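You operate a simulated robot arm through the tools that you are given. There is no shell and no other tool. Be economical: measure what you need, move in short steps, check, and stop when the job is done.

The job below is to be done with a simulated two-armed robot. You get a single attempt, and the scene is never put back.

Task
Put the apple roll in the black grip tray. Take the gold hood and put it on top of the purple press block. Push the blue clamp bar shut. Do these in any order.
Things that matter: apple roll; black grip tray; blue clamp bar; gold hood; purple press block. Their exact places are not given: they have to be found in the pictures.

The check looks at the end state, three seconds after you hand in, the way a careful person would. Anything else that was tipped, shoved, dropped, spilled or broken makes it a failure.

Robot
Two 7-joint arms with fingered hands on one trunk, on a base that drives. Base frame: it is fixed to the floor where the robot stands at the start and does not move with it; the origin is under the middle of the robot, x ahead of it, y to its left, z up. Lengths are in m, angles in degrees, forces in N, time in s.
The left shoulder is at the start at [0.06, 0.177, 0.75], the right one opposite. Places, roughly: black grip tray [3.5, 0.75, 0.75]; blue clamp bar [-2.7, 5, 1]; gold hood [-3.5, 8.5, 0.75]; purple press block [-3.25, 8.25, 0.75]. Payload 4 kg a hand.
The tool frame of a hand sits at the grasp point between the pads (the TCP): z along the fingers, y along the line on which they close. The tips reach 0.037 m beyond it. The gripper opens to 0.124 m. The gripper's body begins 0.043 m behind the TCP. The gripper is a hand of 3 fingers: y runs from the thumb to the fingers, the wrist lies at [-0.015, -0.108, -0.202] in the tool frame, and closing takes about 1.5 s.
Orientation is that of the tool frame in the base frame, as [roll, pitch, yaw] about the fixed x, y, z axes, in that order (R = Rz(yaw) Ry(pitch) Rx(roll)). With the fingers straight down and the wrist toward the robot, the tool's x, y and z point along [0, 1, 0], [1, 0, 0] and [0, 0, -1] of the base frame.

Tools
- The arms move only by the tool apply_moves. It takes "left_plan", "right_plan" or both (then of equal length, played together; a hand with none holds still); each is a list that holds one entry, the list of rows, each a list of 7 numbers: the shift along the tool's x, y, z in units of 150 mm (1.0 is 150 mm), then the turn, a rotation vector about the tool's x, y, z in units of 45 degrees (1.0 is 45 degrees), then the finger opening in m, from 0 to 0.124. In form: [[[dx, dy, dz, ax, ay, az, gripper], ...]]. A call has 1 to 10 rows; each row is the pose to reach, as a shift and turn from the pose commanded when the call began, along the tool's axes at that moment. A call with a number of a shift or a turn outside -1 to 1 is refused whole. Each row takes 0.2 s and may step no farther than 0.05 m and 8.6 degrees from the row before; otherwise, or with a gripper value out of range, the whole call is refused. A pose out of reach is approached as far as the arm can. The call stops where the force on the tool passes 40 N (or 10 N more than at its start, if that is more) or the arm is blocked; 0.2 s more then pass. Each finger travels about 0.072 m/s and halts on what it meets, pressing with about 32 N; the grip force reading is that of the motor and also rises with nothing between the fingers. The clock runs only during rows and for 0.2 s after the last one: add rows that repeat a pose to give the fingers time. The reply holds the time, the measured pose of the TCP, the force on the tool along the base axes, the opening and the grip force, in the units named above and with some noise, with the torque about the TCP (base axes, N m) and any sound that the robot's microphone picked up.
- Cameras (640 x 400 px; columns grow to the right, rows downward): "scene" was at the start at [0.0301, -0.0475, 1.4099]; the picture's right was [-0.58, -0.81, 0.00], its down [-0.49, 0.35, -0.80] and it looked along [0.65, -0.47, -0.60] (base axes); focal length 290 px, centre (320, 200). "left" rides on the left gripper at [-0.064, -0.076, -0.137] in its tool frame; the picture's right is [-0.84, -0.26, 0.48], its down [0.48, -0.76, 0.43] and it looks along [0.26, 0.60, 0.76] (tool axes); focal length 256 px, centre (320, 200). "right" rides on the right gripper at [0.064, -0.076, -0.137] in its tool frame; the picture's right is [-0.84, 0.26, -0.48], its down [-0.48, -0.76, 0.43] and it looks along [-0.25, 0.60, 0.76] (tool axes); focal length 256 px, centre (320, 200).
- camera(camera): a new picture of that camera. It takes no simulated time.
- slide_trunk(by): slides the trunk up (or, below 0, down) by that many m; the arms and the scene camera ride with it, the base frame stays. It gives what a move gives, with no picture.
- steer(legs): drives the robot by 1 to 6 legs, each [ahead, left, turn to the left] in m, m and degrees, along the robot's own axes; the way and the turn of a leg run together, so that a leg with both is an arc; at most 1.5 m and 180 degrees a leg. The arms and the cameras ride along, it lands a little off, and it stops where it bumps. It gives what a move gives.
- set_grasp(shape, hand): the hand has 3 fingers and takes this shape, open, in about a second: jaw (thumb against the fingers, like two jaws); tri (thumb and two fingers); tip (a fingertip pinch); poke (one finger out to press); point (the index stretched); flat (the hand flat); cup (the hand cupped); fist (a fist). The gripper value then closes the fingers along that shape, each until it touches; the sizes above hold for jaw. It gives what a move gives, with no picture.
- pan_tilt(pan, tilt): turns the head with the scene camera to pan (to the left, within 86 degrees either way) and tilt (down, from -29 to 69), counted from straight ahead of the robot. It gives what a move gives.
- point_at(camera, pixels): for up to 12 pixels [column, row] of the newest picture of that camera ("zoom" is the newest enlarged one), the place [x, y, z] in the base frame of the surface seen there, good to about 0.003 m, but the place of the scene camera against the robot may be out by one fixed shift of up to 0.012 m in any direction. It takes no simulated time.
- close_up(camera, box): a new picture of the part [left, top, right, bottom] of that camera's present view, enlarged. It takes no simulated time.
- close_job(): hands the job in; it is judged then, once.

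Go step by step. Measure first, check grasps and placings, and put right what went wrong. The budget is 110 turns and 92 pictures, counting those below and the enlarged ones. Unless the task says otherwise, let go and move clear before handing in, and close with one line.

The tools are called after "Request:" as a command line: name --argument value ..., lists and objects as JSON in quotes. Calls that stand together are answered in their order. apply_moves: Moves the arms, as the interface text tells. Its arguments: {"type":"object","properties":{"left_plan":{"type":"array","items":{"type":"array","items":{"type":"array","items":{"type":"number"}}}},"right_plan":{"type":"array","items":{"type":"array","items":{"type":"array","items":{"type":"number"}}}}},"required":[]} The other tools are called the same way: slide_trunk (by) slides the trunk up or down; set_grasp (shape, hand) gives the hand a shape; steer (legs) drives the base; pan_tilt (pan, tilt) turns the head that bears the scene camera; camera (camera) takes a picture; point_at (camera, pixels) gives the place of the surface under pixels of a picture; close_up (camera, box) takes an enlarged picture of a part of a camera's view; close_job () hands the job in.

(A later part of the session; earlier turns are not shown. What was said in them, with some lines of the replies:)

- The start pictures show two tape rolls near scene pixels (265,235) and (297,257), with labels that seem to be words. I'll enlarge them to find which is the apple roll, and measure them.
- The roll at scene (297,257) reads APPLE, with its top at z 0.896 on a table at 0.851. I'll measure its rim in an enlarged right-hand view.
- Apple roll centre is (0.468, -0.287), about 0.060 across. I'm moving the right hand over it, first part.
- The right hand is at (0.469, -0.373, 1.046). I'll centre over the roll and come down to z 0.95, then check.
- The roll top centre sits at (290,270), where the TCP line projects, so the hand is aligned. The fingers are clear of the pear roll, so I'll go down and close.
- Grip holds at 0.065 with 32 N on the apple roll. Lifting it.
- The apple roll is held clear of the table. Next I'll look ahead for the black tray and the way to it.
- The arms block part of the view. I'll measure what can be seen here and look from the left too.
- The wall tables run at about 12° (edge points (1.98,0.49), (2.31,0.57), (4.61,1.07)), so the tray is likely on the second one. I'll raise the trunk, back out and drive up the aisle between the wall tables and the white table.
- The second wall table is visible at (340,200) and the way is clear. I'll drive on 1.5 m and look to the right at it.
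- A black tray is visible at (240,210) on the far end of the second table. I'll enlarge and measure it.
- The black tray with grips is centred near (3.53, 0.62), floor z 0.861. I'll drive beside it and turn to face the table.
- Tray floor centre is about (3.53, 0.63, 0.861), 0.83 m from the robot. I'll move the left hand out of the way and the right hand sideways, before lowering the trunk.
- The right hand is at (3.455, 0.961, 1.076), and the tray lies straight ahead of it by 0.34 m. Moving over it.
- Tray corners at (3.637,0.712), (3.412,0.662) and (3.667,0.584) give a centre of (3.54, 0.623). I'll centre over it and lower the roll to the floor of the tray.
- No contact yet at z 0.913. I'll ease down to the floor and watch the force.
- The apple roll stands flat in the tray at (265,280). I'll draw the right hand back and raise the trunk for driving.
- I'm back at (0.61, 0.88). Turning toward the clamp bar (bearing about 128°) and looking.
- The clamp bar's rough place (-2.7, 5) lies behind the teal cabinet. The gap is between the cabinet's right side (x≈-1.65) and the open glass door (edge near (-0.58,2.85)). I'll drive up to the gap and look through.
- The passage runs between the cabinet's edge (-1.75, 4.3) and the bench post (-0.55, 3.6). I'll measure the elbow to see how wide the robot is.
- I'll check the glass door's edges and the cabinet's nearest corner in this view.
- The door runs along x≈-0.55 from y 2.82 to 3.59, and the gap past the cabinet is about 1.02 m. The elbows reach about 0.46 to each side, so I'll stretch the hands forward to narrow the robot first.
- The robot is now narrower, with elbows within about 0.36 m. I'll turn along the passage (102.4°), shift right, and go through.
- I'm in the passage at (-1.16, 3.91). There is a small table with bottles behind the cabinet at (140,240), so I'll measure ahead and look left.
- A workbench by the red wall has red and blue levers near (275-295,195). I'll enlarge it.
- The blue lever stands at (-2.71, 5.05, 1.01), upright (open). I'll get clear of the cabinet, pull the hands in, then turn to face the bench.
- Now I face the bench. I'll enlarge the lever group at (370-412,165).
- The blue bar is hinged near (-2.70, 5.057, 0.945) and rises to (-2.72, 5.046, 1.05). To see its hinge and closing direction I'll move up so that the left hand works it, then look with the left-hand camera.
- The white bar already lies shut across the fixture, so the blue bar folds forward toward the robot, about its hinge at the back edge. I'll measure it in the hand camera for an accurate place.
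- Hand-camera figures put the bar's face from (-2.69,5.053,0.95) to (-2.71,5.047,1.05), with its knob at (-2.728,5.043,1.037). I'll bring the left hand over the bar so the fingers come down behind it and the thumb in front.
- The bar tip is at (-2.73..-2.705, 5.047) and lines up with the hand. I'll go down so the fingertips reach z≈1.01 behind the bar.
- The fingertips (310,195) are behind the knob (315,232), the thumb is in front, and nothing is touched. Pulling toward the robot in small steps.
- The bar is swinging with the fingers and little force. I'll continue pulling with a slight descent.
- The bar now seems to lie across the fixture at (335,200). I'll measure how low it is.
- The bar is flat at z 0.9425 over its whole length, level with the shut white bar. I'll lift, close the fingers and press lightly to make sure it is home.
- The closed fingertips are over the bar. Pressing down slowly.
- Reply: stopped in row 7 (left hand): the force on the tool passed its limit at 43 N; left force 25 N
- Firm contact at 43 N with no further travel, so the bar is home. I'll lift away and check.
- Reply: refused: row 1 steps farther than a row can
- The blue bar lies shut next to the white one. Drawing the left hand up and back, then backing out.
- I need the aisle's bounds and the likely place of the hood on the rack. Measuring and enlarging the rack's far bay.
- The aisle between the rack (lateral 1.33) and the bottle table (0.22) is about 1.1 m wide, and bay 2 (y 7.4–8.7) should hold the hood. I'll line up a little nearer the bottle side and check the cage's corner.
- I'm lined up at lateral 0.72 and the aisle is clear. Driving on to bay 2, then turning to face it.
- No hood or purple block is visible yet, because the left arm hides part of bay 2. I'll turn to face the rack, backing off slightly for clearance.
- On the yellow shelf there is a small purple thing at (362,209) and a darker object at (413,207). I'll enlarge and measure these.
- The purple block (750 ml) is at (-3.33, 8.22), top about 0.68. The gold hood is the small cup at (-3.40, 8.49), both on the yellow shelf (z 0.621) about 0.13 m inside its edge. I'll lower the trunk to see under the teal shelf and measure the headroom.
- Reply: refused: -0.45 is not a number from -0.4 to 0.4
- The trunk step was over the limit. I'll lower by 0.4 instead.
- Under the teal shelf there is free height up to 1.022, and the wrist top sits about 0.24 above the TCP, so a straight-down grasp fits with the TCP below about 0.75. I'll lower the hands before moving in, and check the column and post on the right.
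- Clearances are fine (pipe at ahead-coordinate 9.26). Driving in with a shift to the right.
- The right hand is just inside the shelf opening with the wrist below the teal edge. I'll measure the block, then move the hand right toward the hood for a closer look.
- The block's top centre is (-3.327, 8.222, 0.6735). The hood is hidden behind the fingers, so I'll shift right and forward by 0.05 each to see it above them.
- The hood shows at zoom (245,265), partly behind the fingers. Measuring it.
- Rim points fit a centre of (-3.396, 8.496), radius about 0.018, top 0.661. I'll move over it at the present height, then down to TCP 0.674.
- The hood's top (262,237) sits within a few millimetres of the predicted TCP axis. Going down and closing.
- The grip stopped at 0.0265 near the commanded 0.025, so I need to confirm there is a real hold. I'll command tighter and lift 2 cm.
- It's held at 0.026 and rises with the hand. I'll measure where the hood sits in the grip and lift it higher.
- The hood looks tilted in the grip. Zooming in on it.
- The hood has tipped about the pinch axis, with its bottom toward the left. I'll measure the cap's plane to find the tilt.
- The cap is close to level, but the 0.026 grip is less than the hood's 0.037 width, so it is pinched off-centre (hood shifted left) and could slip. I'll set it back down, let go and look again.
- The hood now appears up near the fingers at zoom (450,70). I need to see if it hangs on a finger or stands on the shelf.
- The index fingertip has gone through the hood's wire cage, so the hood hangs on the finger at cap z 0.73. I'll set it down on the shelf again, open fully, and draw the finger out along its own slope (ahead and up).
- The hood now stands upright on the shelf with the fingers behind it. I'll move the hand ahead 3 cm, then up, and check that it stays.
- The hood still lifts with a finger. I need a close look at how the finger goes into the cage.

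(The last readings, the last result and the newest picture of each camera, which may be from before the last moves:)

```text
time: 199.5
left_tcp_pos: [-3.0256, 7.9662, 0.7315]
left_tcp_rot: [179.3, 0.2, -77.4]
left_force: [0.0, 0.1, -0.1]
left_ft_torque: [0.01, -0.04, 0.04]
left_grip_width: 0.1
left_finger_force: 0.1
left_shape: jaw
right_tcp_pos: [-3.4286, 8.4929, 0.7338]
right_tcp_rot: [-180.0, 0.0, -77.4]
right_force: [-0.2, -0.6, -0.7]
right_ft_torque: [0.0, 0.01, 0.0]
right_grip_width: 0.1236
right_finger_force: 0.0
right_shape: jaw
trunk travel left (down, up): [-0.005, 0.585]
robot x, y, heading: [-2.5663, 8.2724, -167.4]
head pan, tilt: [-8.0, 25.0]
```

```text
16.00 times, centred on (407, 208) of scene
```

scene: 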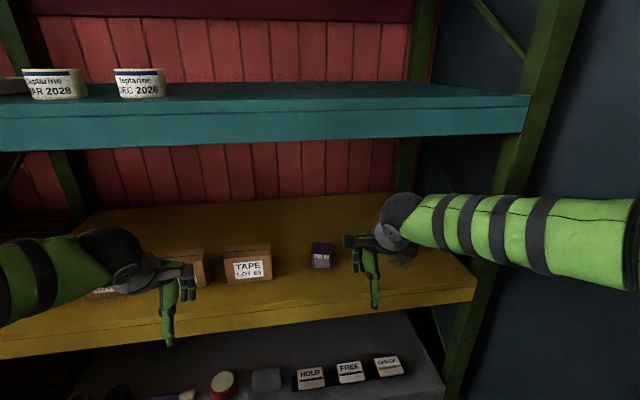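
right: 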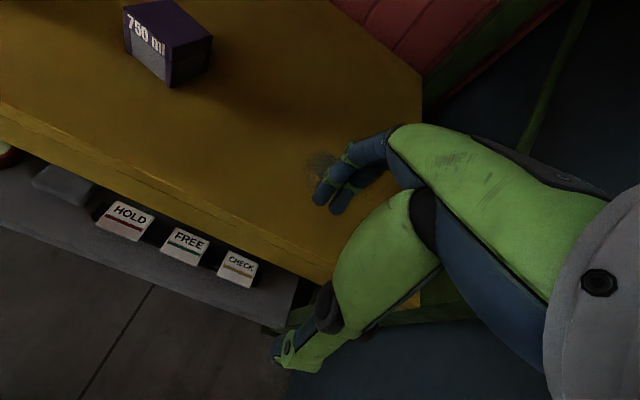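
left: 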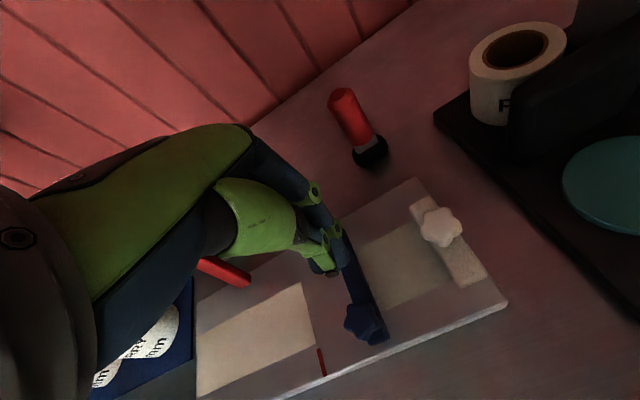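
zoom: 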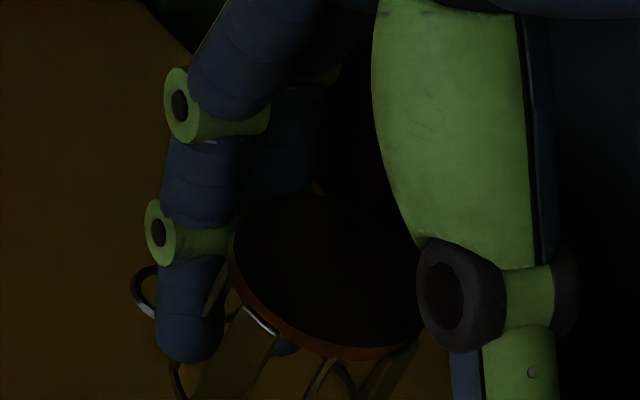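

The measured offsets show the fingertips leaning into the cage under the cap. The cure is to tilt the hand so the fingers swing outward while the hood stands. That needs the thumb beyond the shelf's front edge, so I'll carry the hood (still hanging) toward the edge first.

Request:
apply_moves --right_plan '[[[0.05, -0.2, 0, 0, 0, 0, 0.124], [0.1, -0.4, 0, 0, 0, 0, 0.124], [0.15, -0.6, 0, 0, 0, 0, 0.124], [0.2, -0.8, 0, 0, 0, 0, 0.124], [0.2, -1.0, 0, 0, 0, 0, 0.124]]]'

Request:
apply_moves --right_plan '[[[0, -0.16, 0, 0, 0, 0, 0.124], [0, -0.16, 0.2, 0, 0, 0, 0.124], [0, -0.16, 0.38, 0, 0, 0, 0.124], [0, -0.16, 0.44, 0, 0, 0, 0.124]]]'

Request:
close_up --camera "scene" --box '[350, 210, 440, 290]'

```text
time: 200.7
left_tcp_pos: [-3.0244, 7.9663, 0.7311]
left_tcp_rot: [179.4, 0.0, -77.5]
left_force: [0.2, -0.7, -0.6]
left_ft_torque: [-0.02, -0.03, 0.0]
left_grip_width: 0.0999
left_finger_force: 0.0
left_shape: jaw
right_tcp_pos: [-3.2767, 8.494, 0.7305]
right_tcp_rot: [-179.8, 0.0, -77.5]
right_force: [-0.2, 0.2, 0.2]
right_ft_torque: [0.01, -0.07, 0.01]
right_grip_width: 0.1239
right_finger_force: 0.0
right_shape: jaw
trunk travel left (down, up): [-0.005, 0.585]
robot x, y, heading: [-2.5641, 8.2755, -167.5]
head pan, tilt: [-8.0, 25.0]
```

```text
time: 201.7
left_tcp_pos: [-3.0255, 7.9661, 0.7292]
left_tcp_rot: [179.4, 0.0, -77.4]
left_force: [0.4, 0.0, 0.4]
left_ft_torque: [-0.02, 0.01, -0.01]
left_grip_width: 0.0996
left_finger_force: 0.1
left_shape: jaw
right_tcp_pos: [-3.2516, 8.5001, 0.6658]
right_tcp_rot: [-179.9, 0.0, -77.5]
right_force: [0.9, -1.2, 2.6]
right_ft_torque: [0.01, 0.13, 0.02]
right_grip_width: 0.1239
right_finger_force: 0.1
right_shape: jaw
trunk travel left (down, up): [-0.005, 0.585]
robot x, y, heading: [-2.5689, 8.2752, -167.3]
head pan, tilt: [-8.0, 25.0]
```

```text
5.00 times, centred on (395, 250) of scene
```

zoom: 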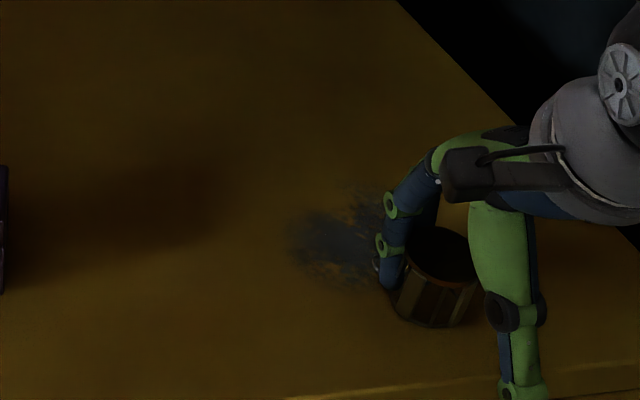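

The hood stands near the edge and the thumb is outside the shelf. Now I'll tilt the hand about the fingertips by 42°, so the tips swing out of the cage.

Request:
apply_moves --right_plan '[[[0, -0.025, 0.06, -0.189, 0, 0, 0.124], [0, -0.041, 0.125, -0.378, 0, 0, 0.124], [0, -0.046, 0.19, -0.567, 0, 0, 0.124], [0, -0.041, 0.26, -0.756, 0, 0, 0.124], [0, -0.027, 0.325, -0.944, 0, 0, 0.124]]]'

Request:
close_up --camera "scene" --box '[350, 210, 440, 290]'

```text
time: 202.9
left_tcp_pos: [-3.0242, 7.9659, 0.7303]
left_tcp_rot: [179.4, 0.2, -77.4]
left_force: [0.6, 0.3, 0.2]
left_ft_torque: [0.0, 0.0, 0.02]
left_grip_width: 0.0998
left_finger_force: 0.1
left_shape: jaw
right_tcp_pos: [-3.2481, 8.5012, 0.6188]
right_tcp_rot: [137.3, 0.0, -77.3]
right_force: [0.8, -0.5, 9.1]
right_ft_torque: [0.03, 0.45, 0.08]
right_grip_width: 0.124
right_finger_force: 0.0
right_shape: jaw
trunk travel left (down, up): [-0.005, 0.585]
robot x, y, heading: [-2.5649, 8.2777, -167.4]
head pan, tilt: [-8.0, 25.0]
```

```text
5.00 times, centred on (395, 250) of scene
```

zoom: 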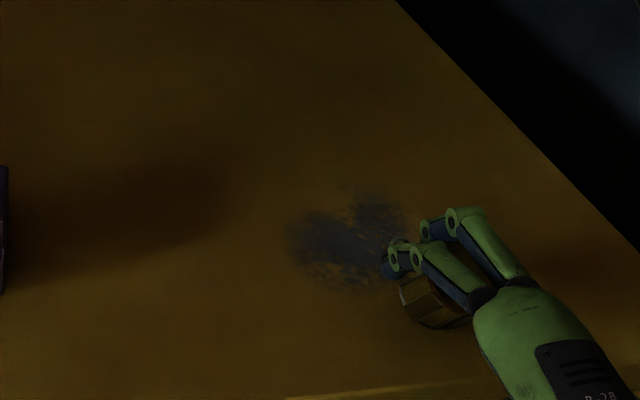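

The fingers now slope outward and press on something with 9 N. I'll move straight ahead 3 cm, then lift, and look.

Request:
apply_moves --right_plan '[[[0, 0.06, 0.03, 0, 0, 0, 0.124], [0, 0.11, 0.08, 0, 0, 0, 0.124], [0, 0.165, 0.125, 0, 0, 0, 0.124], [0, 0.25, 0.04, 0, 0, 0, 0.124], [0, 0.36, -0.08, 0, 0, 0, 0.124], [0, 0.47, -0.2, 0, 0, 0, 0.124]]]'

Request:
close_up --camera "scene" --box '[350, 190, 450, 290]'

```text
time: 204.3
left_tcp_pos: [-3.025, 7.9657, 0.7308]
left_tcp_rot: [179.3, 0.1, -77.4]
left_force: [0.0, 0.7, -0.7]
left_ft_torque: [0.0, 0.0, -0.02]
left_grip_width: 0.0996
left_finger_force: 0.0
left_shape: jaw
right_tcp_pos: [-3.2785, 8.4906, 0.6874]
right_tcp_rot: [137.6, 0.0, -77.4]
right_force: [1.4, 0.8, 0.7]
right_ft_torque: [0.01, -0.13, 0.04]
right_grip_width: 0.1239
right_finger_force: 0.1
right_shape: jaw
trunk travel left (down, up): [-0.005, 0.585]
robot x, y, heading: [-2.563, 8.2756, -167.3]
head pan, tilt: [-8.0, 25.0]
```

```text
4.00 times, centred on (400, 240) of scene
```

zoom: 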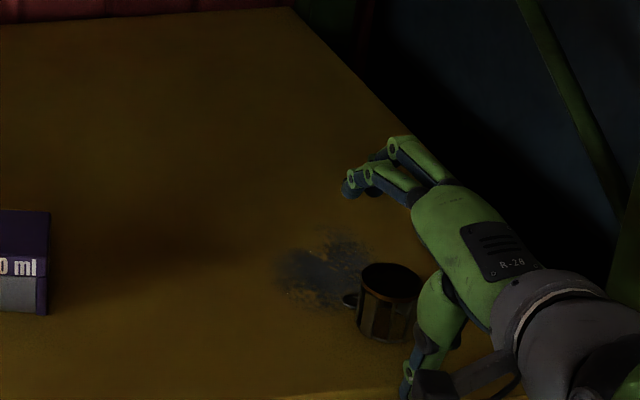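

The hood is free and stands upright. I'll measure it in this view, then raise the hand and level it again.

Request:
point_at --camera "zoom" --pixels '[[390, 277], [362, 277], [419, 280], [388, 293], [390, 266], [385, 338], [12, 215], [46, 240], [48, 308]]'

Request:
apply_moves --right_plan '[[[0, 0.15, -0.17, 0, 0, 0, 0.124], [0, 0.315, -0.34, 0, 0, 0, 0.124], [0, 0.315, -0.34, 0.18, 0, 0, 0.124], [0, 0.315, -0.34, 0.36, 0, 0, 0.124], [0, 0.315, -0.34, 0.54, 0, 0, 0.12], [0, 0.315, -0.34, 0.72, 0, 0, 0.11], [0, 0.315, -0.34, 0.9, 0, 0, 0.1], [0, 0.315, -0.34, 0.944, 0, 0, 0.1]]]'

Request:
camera --camera "right"

```text
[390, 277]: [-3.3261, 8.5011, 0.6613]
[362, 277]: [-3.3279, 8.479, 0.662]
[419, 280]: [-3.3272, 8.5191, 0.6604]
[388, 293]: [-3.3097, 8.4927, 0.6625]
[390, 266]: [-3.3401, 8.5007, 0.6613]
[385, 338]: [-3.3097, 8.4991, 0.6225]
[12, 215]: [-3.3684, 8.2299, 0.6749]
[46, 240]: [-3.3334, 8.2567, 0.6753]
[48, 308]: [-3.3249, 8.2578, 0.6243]
```

```text
time: 206.1
left_tcp_pos: [-3.0246, 7.9669, 0.7312]
left_tcp_rot: [179.4, 0.1, -77.4]
left_force: [0.5, 0.0, -0.6]
left_ft_torque: [0.0, 0.0, -0.01]
left_grip_width: 0.1001
left_finger_force: 0.1
left_shape: jaw
right_tcp_pos: [-3.28, 8.4936, 0.7569]
right_tcp_rot: [-180.0, 0.0, -77.5]
right_force: [-0.6, -0.5, 0.3]
right_ft_torque: [0.03, -0.02, 0.01]
right_grip_width: 0.1
right_finger_force: 0.0
right_shape: jaw
trunk travel left (down, up): [-0.005, 0.585]
robot x, y, heading: [-2.5657, 8.2781, -167.2]
head pan, tilt: [-8.0, 25.0]
```

```text
9 pictures are left
```

right: 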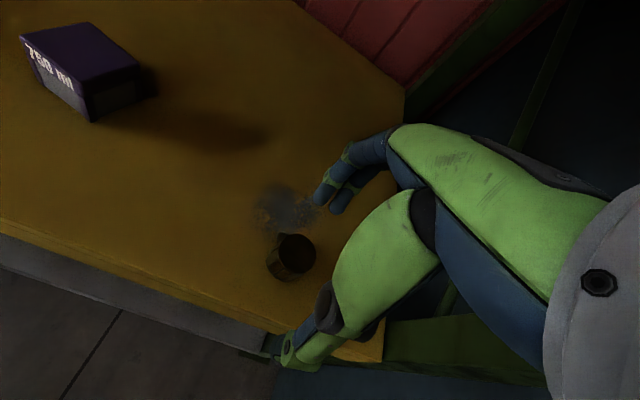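

The hand is level again, and both hood (295,255) and block (85,65) are in clear view. Measuring both.

Request:
point_at --camera "right" --pixels '[[297, 252], [281, 248], [315, 258], [297, 238], [294, 268], [287, 238], [88, 22], [140, 68], [35, 35], [90, 85], [85, 52]]'

```text
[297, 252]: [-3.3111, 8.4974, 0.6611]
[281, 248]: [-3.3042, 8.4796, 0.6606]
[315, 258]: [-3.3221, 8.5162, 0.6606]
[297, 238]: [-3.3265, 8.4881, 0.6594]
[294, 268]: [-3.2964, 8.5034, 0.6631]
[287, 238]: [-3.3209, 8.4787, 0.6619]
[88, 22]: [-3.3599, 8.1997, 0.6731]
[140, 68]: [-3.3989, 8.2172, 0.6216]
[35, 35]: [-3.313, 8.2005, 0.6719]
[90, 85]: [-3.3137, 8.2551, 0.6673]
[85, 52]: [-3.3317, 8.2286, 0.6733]
```

The hood's cap centre is (-3.312, 8.497, 0.661) and the block's top centre about (-3.332, 8.227). This time I'll pinch only the cap's rim, with the TCP at about 0.697.

Request:
apply_moves --right_plan '[[[-0.068, 0.1, 0, 0, 0, 0, 0.085], [-0.068, 0.203, 0, 0, 0, 0, 0.075], [-0.068, 0.203, 0.2, 0, 0, 0, 0.075], [-0.068, 0.203, 0.34, 0, 0, 0, 0.075], [-0.068, 0.203, 0.4, 0, 0, 0, 0.075], [-0.068, 0.203, 0.4, 0, 0, 0, 0.055], [-0.068, 0.203, 0.4, 0, 0, 0, 0.043], [-0.068, 0.203, 0.4, 0, 0, 0, 0.034], [-0.068, 0.203, 0.4, 0, 0, 0, 0.03], [-0.068, 0.203, 0.4, 0, 0, 0, 0.03]]]'

Request:
close_up --camera "right" --box '[240, 180, 380, 310]'

```text
time: 208.3
left_tcp_pos: [-3.0236, 7.9658, 0.7309]
left_tcp_rot: [179.4, 0.2, -77.4]
left_force: [-0.3, 0.4, 0.2]
left_ft_torque: [0.04, 0.0, -0.01]
left_grip_width: 0.1
left_finger_force: 0.0
left_shape: jaw
right_tcp_pos: [-3.3118, 8.4953, 0.6968]
right_tcp_rot: [179.9, 0.0, -77.5]
right_force: [-1.7, -1.1, 7.4]
right_ft_torque: [-0.06, 0.04, 0.01]
right_grip_width: 0.0
right_finger_force: 32.6
right_shape: jaw
trunk travel left (down, up): [-0.005, 0.585]
robot x, y, heading: [-2.5583, 8.2739, -167.3]
head pan, tilt: [-8.0, 25.0]
```

```text
3.08 times, centred on (310, 245) of right
```

zoom: 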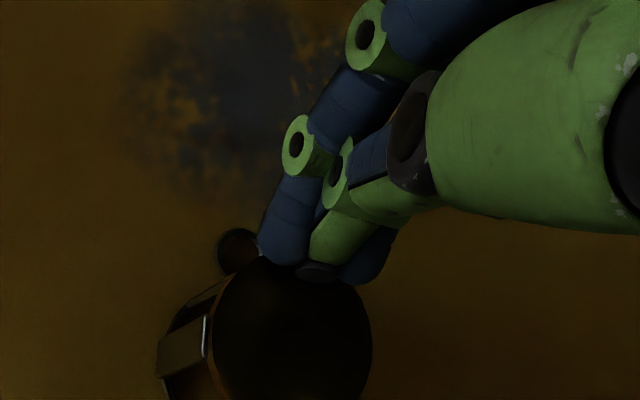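

The fingers closed above the cap and the hood moved a little toward the robot. I'll lift straight up, open, and look where it stands.

Request:
apply_moves --right_plan '[[[0, 0, -0.1, 0, 0, 0, 0.0], [0, 0, -0.25, 0, 0, 0, 0.0], [0, 0, -0.4, 0, 0, 0, 0.0], [0, 0, -0.4, 0, 0, 0, 0.05], [0, 0, -0.4, 0, 0, 0, 0.1], [0, 0, -0.4, 0, 0, 0, 0.1]]]'

Request:
camera --camera "right"

```text
time: 209.7
left_tcp_pos: [-3.0248, 7.9655, 0.7299]
left_tcp_rot: [179.4, 0.0, -77.4]
left_force: [0.0, 0.6, 0.6]
left_ft_torque: [0.03, -0.02, -0.01]
left_grip_width: 0.0997
left_finger_force: 0.1
left_shape: jaw
right_tcp_pos: [-3.3121, 8.4975, 0.7557]
right_tcp_rot: [179.9, 0.0, -77.5]
right_force: [-0.4, -0.5, -0.3]
right_ft_torque: [0.01, 0.02, 0.02]
right_grip_width: 0.0794
right_finger_force: 0.0
right_shape: jaw
trunk travel left (down, up): [-0.005, 0.585]
robot x, y, heading: [-2.5613, 8.2775, -167.3]
head pan, tilt: [-8.0, 25.0]
```

```text
7 pictures are left
```

right: 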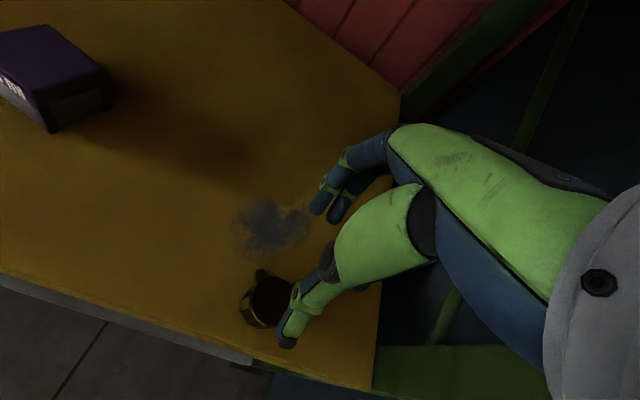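

The hood still stands upright, at (268,300). Measuring it again.

Request:
point_at --camera "right" --pixels '[[270, 296], [254, 295], [262, 282], [278, 278], [289, 288], [258, 308], [268, 315], [252, 322], [300, 345]]'

```text
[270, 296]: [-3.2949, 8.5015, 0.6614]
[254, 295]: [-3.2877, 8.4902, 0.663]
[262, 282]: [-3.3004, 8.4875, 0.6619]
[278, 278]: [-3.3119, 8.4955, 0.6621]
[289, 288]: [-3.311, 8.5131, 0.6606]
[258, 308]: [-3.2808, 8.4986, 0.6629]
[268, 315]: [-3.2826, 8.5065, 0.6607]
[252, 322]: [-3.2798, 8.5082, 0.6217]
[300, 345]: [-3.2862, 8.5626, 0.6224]
```

The cap centre is now (-3.2975, 8.506). At TCP 0.697 the tips passed over the rim and at 0.673 they went into the cage, so I'll try 0.685.

Request:
apply_moves --right_plan '[[[-0.034, -0.107, 0, 0, 0, 0, 0.08], [-0.034, -0.107, 0.2, 0, 0, 0, 0.075], [-0.034, -0.107, 0.38, 0, 0, 0, 0.075], [-0.034, -0.107, 0.47, 0, 0, 0, 0.075], [-0.034, -0.107, 0.47, 0, 0, 0, 0.06], [-0.034, -0.107, 0.47, 0, 0, 0, 0.048], [-0.034, -0.107, 0.47, 0, 0, 0, 0.04], [-0.034, -0.107, 0.47, 0, 0, 0, 0.033], [-0.034, -0.107, 0.47, 0, 0, 0, 0.033]]]'

```text
time: 211.7
left_tcp_pos: [-3.0254, 7.9657, 0.7313]
left_tcp_rot: [179.4, 0.0, -77.4]
left_force: [-0.1, 0.6, -0.3]
left_ft_torque: [-0.01, 0.0, -0.01]
left_grip_width: 0.0998
left_finger_force: 0.1
left_shape: jaw
right_tcp_pos: [-3.2971, 8.5049, 0.686]
right_tcp_rot: [180.0, 0.0, -77.5]
right_force: [0.8, -0.3, 5.0]
right_ft_torque: [0.02, -0.21, -0.02]
right_grip_width: 0.0393
right_finger_force: 31.8
right_shape: jaw
trunk travel left (down, up): [-0.005, 0.585]
robot x, y, heading: [-2.5644, 8.2774, -167.6]
head pan, tilt: [-8.0, 25.0]
```

Width 0.0393 with full force: a grip across the whole cap. Lifting slowly and checking.

Request:
apply_moves --right_plan '[[[0, 0, -0.05, 0, 0, 0, 0.033], [0, 0, -0.15, 0, 0, 0, 0.033], [0, 0, -0.3, 0, 0, 0, 0.033], [0, 0, -0.46, 0, 0, 0, 0.033]]]'

Request:
close_up --camera "right" --box '[240, 180, 380, 310]'

```text
time: 212.7
left_tcp_pos: [-3.0252, 7.9649, 0.7307]
left_tcp_rot: [179.4, 0.1, -77.3]
left_force: [0.1, 1.1, -0.5]
left_ft_torque: [0.03, 0.02, 0.01]
left_grip_width: 0.0998
left_finger_force: 0.1
left_shape: jaw
right_tcp_pos: [-3.2967, 8.5062, 0.7562]
right_tcp_rot: [179.9, 0.0, -77.5]
right_force: [-0.7, 0.5, 0.0]
right_ft_torque: [0.01, -0.02, 0.03]
right_grip_width: 0.0387
right_finger_force: 32.1
right_shape: jaw
trunk travel left (down, up): [-0.005, 0.585]
robot x, y, heading: [-2.5638, 8.2761, -167.3]
head pan, tilt: [-8.0, 25.0]
```

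```text
3.08 times, centred on (310, 245) of right
```

zoom: 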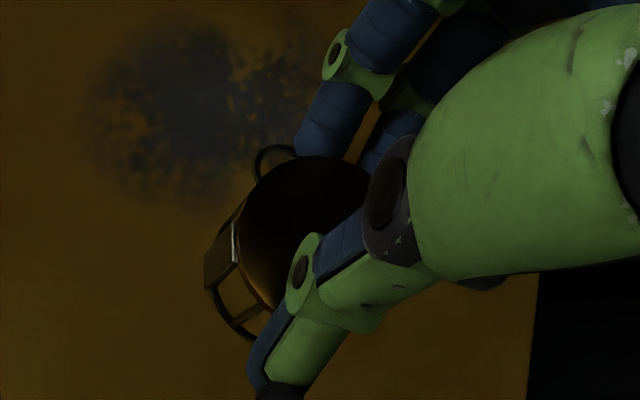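

The hood is held across its cap, and I'll verify its level and offset from the TCP.

Request:
point_at --camera "zoom" --pixels '[[290, 190], [265, 260], [330, 180], [300, 165], [248, 225], [300, 215], [275, 225], [210, 285], [245, 335]]'

```text
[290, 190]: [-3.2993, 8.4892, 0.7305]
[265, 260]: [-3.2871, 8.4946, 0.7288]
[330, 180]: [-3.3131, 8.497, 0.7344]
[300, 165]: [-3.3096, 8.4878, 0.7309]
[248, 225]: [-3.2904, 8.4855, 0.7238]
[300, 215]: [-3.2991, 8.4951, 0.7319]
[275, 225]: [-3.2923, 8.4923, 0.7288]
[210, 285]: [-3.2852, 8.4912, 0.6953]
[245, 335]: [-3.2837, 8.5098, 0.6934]
```

The hood is nearly level, with its bottom at z 0.693 and its centre about 4 mm from the TCP. Moving it over to the block with the bottom 2 cm above the block's top.

Request:
apply_moves --right_plan '[[[0.2, 0.06, 0, 0, 0, 0, 0.033], [0.4, 0.12, 0, 0, 0, 0, 0.033], [0.6, 0.18, 0, 0, 0, 0, 0.033], [0.8, 0.24, 0, 0, 0, 0, 0.033], [1.0, 0.3, 0, 0, 0, 0, 0.033]]]'

Request:
apply_moves --right_plan '[[[0.2, 0.08, 0, 0, 0, 0, 0.033], [0.4, 0.16, 0, 0, 0, 0, 0.033], [0.6, 0.24, 0, 0, 0, 0, 0.033], [0.744, 0.306, 0, 0, 0, 0, 0.033]]]'

Request:
camera --camera "right"

```text
time: 213.9
left_tcp_pos: [-3.0241, 7.9661, 0.7312]
left_tcp_rot: [179.4, 0.0, -77.5]
left_force: [0.1, 0.2, -0.2]
left_ft_torque: [0.02, 0.01, -0.02]
left_grip_width: 0.0995
left_finger_force: 0.1
left_shape: jaw
right_tcp_pos: [-3.3078, 8.3482, 0.7571]
right_tcp_rot: [-180.0, 0.0, -77.5]
right_force: [0.3, 0.9, -0.1]
right_ft_torque: [0.04, 0.01, 0.02]
right_grip_width: 0.0381
right_finger_force: 31.7
right_shape: jaw
trunk travel left (down, up): [-0.005, 0.585]
robot x, y, heading: [-2.5663, 8.2749, -167.5]
head pan, tilt: [-8.0, 25.0]
```

```text
time: 214.9
left_tcp_pos: [-3.025, 7.9669, 0.7308]
left_tcp_rot: [179.5, 0.1, -77.3]
left_force: [0.6, -0.1, -0.1]
left_ft_torque: [0.0, 0.0, -0.02]
left_grip_width: 0.0999
left_finger_force: 0.0
left_shape: jaw
right_tcp_pos: [-3.3308, 8.2303, 0.7536]
right_tcp_rot: [-179.8, 0.0, -77.5]
right_force: [0.0, -0.4, 0.1]
right_ft_torque: [-0.02, -0.01, -0.03]
right_grip_width: 0.0364
right_finger_force: 32.2
right_shape: jaw
trunk travel left (down, up): [-0.005, 0.585]
robot x, y, heading: [-2.5671, 8.2738, -167.3]
head pan, tilt: [-8.0, 25.0]
```

```text
5 pictures are left
```

right: 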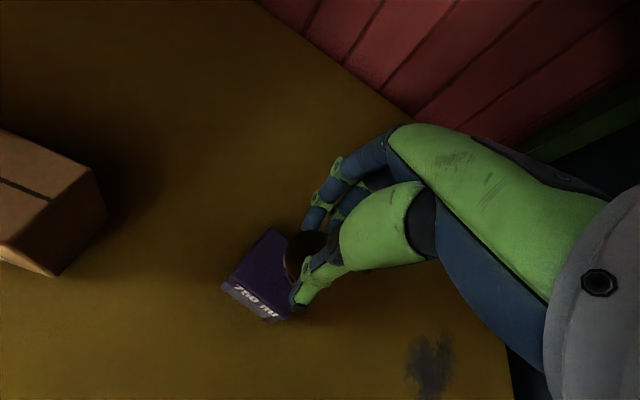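

The hood is over the block's right part as seen from the camera. The grip is creeping slowly (0.0364), so I'll measure quickly and place it.

Request:
point_at --camera "right" --pixels '[[271, 233], [233, 280], [286, 308], [255, 265], [302, 250], [291, 245], [292, 268], [318, 236]]'

```text
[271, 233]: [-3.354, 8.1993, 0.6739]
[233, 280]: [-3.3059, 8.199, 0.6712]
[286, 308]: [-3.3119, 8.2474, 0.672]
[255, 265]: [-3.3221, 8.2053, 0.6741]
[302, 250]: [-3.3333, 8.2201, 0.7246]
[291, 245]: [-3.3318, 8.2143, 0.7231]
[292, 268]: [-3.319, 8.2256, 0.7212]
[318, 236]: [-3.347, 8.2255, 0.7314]
```

The block's top centre is (-3.331, 8.224), and the hood's about (-3.334, 8.230) with its bottom near 0.685. I'll shift left 5 mm and lower gently onto it.

Request:
apply_moves --right_plan '[[[0.035, 0, 0, 0, 0, 0, 0.033], [0.035, 0, 0.03, 0, 0, 0, 0.033], [0.035, 0, 0.05, 0, 0, 0, 0.033], [0.035, 0, 0.065, 0, 0, 0, 0.033], [0.035, 0, 0.08, 0, 0, 0, 0.033]]]'

```text
time: 216.1
left_tcp_pos: [-3.0252, 7.967, 0.7314]
left_tcp_rot: [179.4, 0.1, -77.4]
left_force: [0.1, -0.4, -1.0]
left_ft_torque: [0.01, 0.02, 0.02]
left_grip_width: 0.0999
left_finger_force: 0.0
left_shape: jaw
right_tcp_pos: [-3.3288, 8.2247, 0.742]
right_tcp_rot: [-179.9, 0.1, -77.5]
right_force: [-0.4, 0.2, -0.2]
right_ft_torque: [-0.02, 0.02, 0.01]
right_grip_width: 0.0363
right_finger_force: 32.0
right_shape: jaw
trunk travel left (down, up): [-0.005, 0.585]
robot x, y, heading: [-2.5637, 8.2745, -167.1]
head pan, tilt: [-8.0, 25.0]
```

No contact yet at 0.742; contact is expected near 0.7385. Easing down further.

Request:
apply_moves --right_plan '[[[0, 0, 0.01, 0, 0, 0, 0.033], [0, 0, 0.018, 0, 0, 0, 0.033], [0, 0, 0.026, 0, 0, 0, 0.033], [0, 0, 0.026, 0, 0, 0, 0.033]]]'

```text
time: 217.1
left_tcp_pos: [-3.0242, 7.9661, 0.7312]
left_tcp_rot: [179.4, 0.0, -77.4]
left_force: [0.5, -0.2, -0.6]
left_ft_torque: [0.01, 0.02, 0.0]
left_grip_width: 0.0999
left_finger_force: 0.1
left_shape: jaw
right_tcp_pos: [-3.3276, 8.2249, 0.7414]
right_tcp_rot: [179.8, 0.1, -77.4]
right_force: [1.2, 1.6, 17.5]
right_ft_torque: [0.01, -0.03, 0.03]
right_grip_width: 0.0366
right_finger_force: 32.0
right_shape: jaw
trunk travel left (down, up): [-0.005, 0.585]
robot x, y, heading: [-2.5635, 8.2749, -167.2]
head pan, tilt: [-8.0, 25.0]
```

Firm contact at 17.5 N: the hood is on the block. I'll relax slightly and open the fingers slowly.

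Request:
apply_moves --right_plan '[[[0, 0, -0.015, 0, 0, 0, 0.033], [0, 0, -0.015, 0, 0, 0, 0.042], [0, 0, -0.015, 0, 0, 0, 0.05], [0, 0, -0.015, 0, 0, 0, 0.06], [0, 0, -0.015, 0, 0, 0, 0.07], [0, 0, -0.015, 0, 0, 0, 0.08], [0, 0, -0.015, 0, 0, 0, 0.085]]]'

Request:
close_up --camera "right" --box '[210, 190, 370, 340]'

```text
time: 218.7
left_tcp_pos: [-3.024, 7.9658, 0.7318]
left_tcp_rot: [179.4, 0.2, -77.4]
left_force: [-1.3, -0.1, -0.4]
left_ft_torque: [0.0, 0.0, 0.05]
left_grip_width: 0.0996
left_finger_force: 0.0
left_shape: jaw
right_tcp_pos: [-3.3271, 8.225, 0.7403]
right_tcp_rot: [180.0, 0.0, -77.5]
right_force: [0.9, 0.0, 0.0]
right_ft_torque: [0.03, 0.01, 0.05]
right_grip_width: 0.0845
right_finger_force: 0.1
right_shape: jaw
trunk travel left (down, up): [-0.005, 0.585]
robot x, y, heading: [-2.5619, 8.274, -167.6]
head pan, tilt: [-8.0, 25.0]
```

```text
2.67 times, centred on (290, 265) of right
```

zoom: 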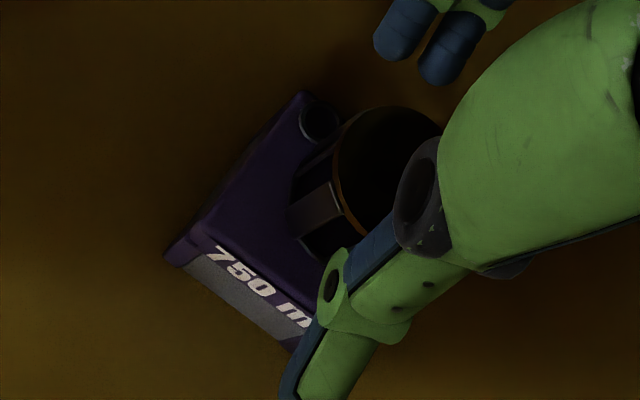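

The hood stands on the purple block and the fingers are clear on both sides. I'll slide the hand out sideways to the right, then back out of the shelf.

Request:
apply_moves --right_plan '[[[0, 0, -0.02, 0, 0, 0, 0.1], [0, 0, -0.04, 0, 0, 0, 0.1], [-0.1, 0, -0.04, 0, 0, 0, 0.1], [-0.25, 0, -0.04, 0, 0, 0, 0.1], [-0.45, 0, -0.04, 0, 0, 0, 0.1], [-0.7, 0, -0.04, 0, 0, 0, 0.1], [-0.9, -0.1, -0.04, 0, 0, 0, 0.1]]]'

Request:
apply_moves --right_plan '[[[0, -0.25, 0, 0, 0, 0, 0.1], [0, -0.5, 0, 0, 0, 0, 0.1], [0, -0.75, 0, 0, 0, 0, 0.1], [0, -1.0, 0, 0, 0, 0, 0.1]]]'

Request:
close_up --camera "scene" --box '[230, 190, 450, 330]'

```text
time: 220.3
left_tcp_pos: [-3.0247, 7.9649, 0.7296]
left_tcp_rot: [179.4, 0.2, -77.5]
left_force: [0.4, 0.1, -0.1]
left_ft_torque: [0.0, 0.06, 0.0]
left_grip_width: 0.0996
left_finger_force: 0.1
left_shape: jaw
right_tcp_pos: [-3.3444, 8.3581, 0.749]
right_tcp_rot: [180.0, 0.1, -77.4]
right_force: [0.7, -0.4, -0.1]
right_ft_torque: [0.01, -0.04, 0.01]
right_grip_width: 0.0998
right_finger_force: 0.1
right_shape: jaw
trunk travel left (down, up): [-0.005, 0.585]
robot x, y, heading: [-2.5657, 8.275, -167.4]
head pan, tilt: [-8.0, 25.0]
```

```text
time: 221.3
left_tcp_pos: [-3.0252, 7.9657, 0.7303]
left_tcp_rot: [179.4, 0.1, -77.4]
left_force: [-0.2, 0.0, 0.6]
left_ft_torque: [-0.01, 0.01, 0.01]
left_grip_width: 0.0998
left_finger_force: 0.1
left_shape: jaw
right_tcp_pos: [-3.1982, 8.3905, 0.7457]
right_tcp_rot: [180.0, 0.0, -77.5]
right_force: [-0.6, 0.4, -0.4]
right_ft_torque: [0.03, -0.04, -0.01]
right_grip_width: 0.0999
right_finger_force: 0.1
right_shape: jaw
trunk travel left (down, up): [-0.005, 0.585]
robot x, y, heading: [-2.5675, 8.2759, -167.4]
head pan, tilt: [-8.0, 25.0]
```

```text
2.86 times, centred on (340, 260) of scene
```

zoom: 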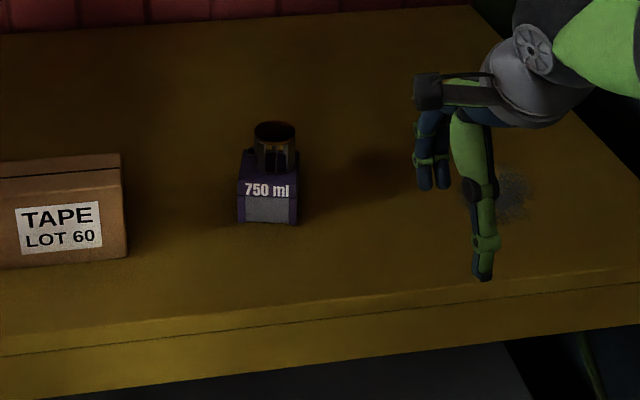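

The hood stands upright on the purple block, and nothing else on the shelf has moved. I'll back the robot out of the shelf.

Request:
steer --legs '[[-0.22, 0, 0]]'

Request:
close_up --camera "scene" --box '[200, 180, 480, 350]'

```text
time: 223.0
left_tcp_pos: [-2.8057, 8.0148, 0.7301]
left_tcp_rot: [179.5, 0.1, -77.5]
left_force: [1.0, -1.0, 0.2]
left_ft_torque: [0.0, 0.01, 0.02]
left_grip_width: 0.0999
left_finger_force: 0.1
left_shape: jaw
right_tcp_pos: [-2.9783, 8.4404, 0.746]
right_tcp_rot: [180.0, 0.0, -77.6]
right_force: [-0.3, -0.1, 1.0]
right_ft_torque: [0.0, 0.03, 0.05]
right_grip_width: 0.0996
right_finger_force: 0.1
right_shape: jaw
trunk travel left (down, up): [-0.005, 0.585]
robot x, y, heading: [-2.3484, 8.3286, -167.4]
head pan, tilt: [-8.0, 25.0]
```

```text
2.29 times, centred on (340, 265) of scene
```

zoom: 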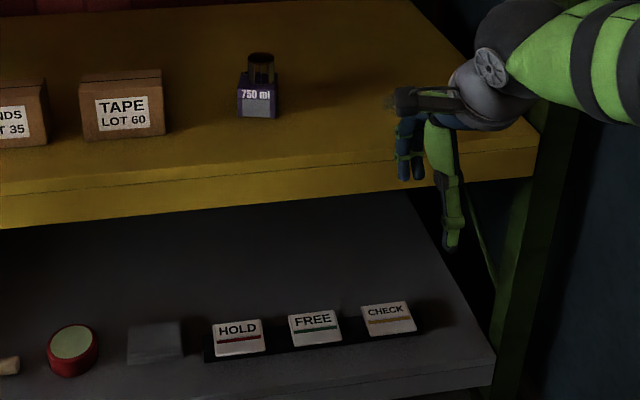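

The latest picture shows the hood still standing on the block with both hands clear of the shelf, so I'm handing in.

Request:
close_job

```text
The job is handed in.
```

All three tasks are done: the apple roll is in the black grip tray, the blue clamp bar is shut, and the gold hood stands upright on the purple press block. It took three tries to grip the hood: it snagged on a finger and was nudged along the shelf, but it wasn't dropped.
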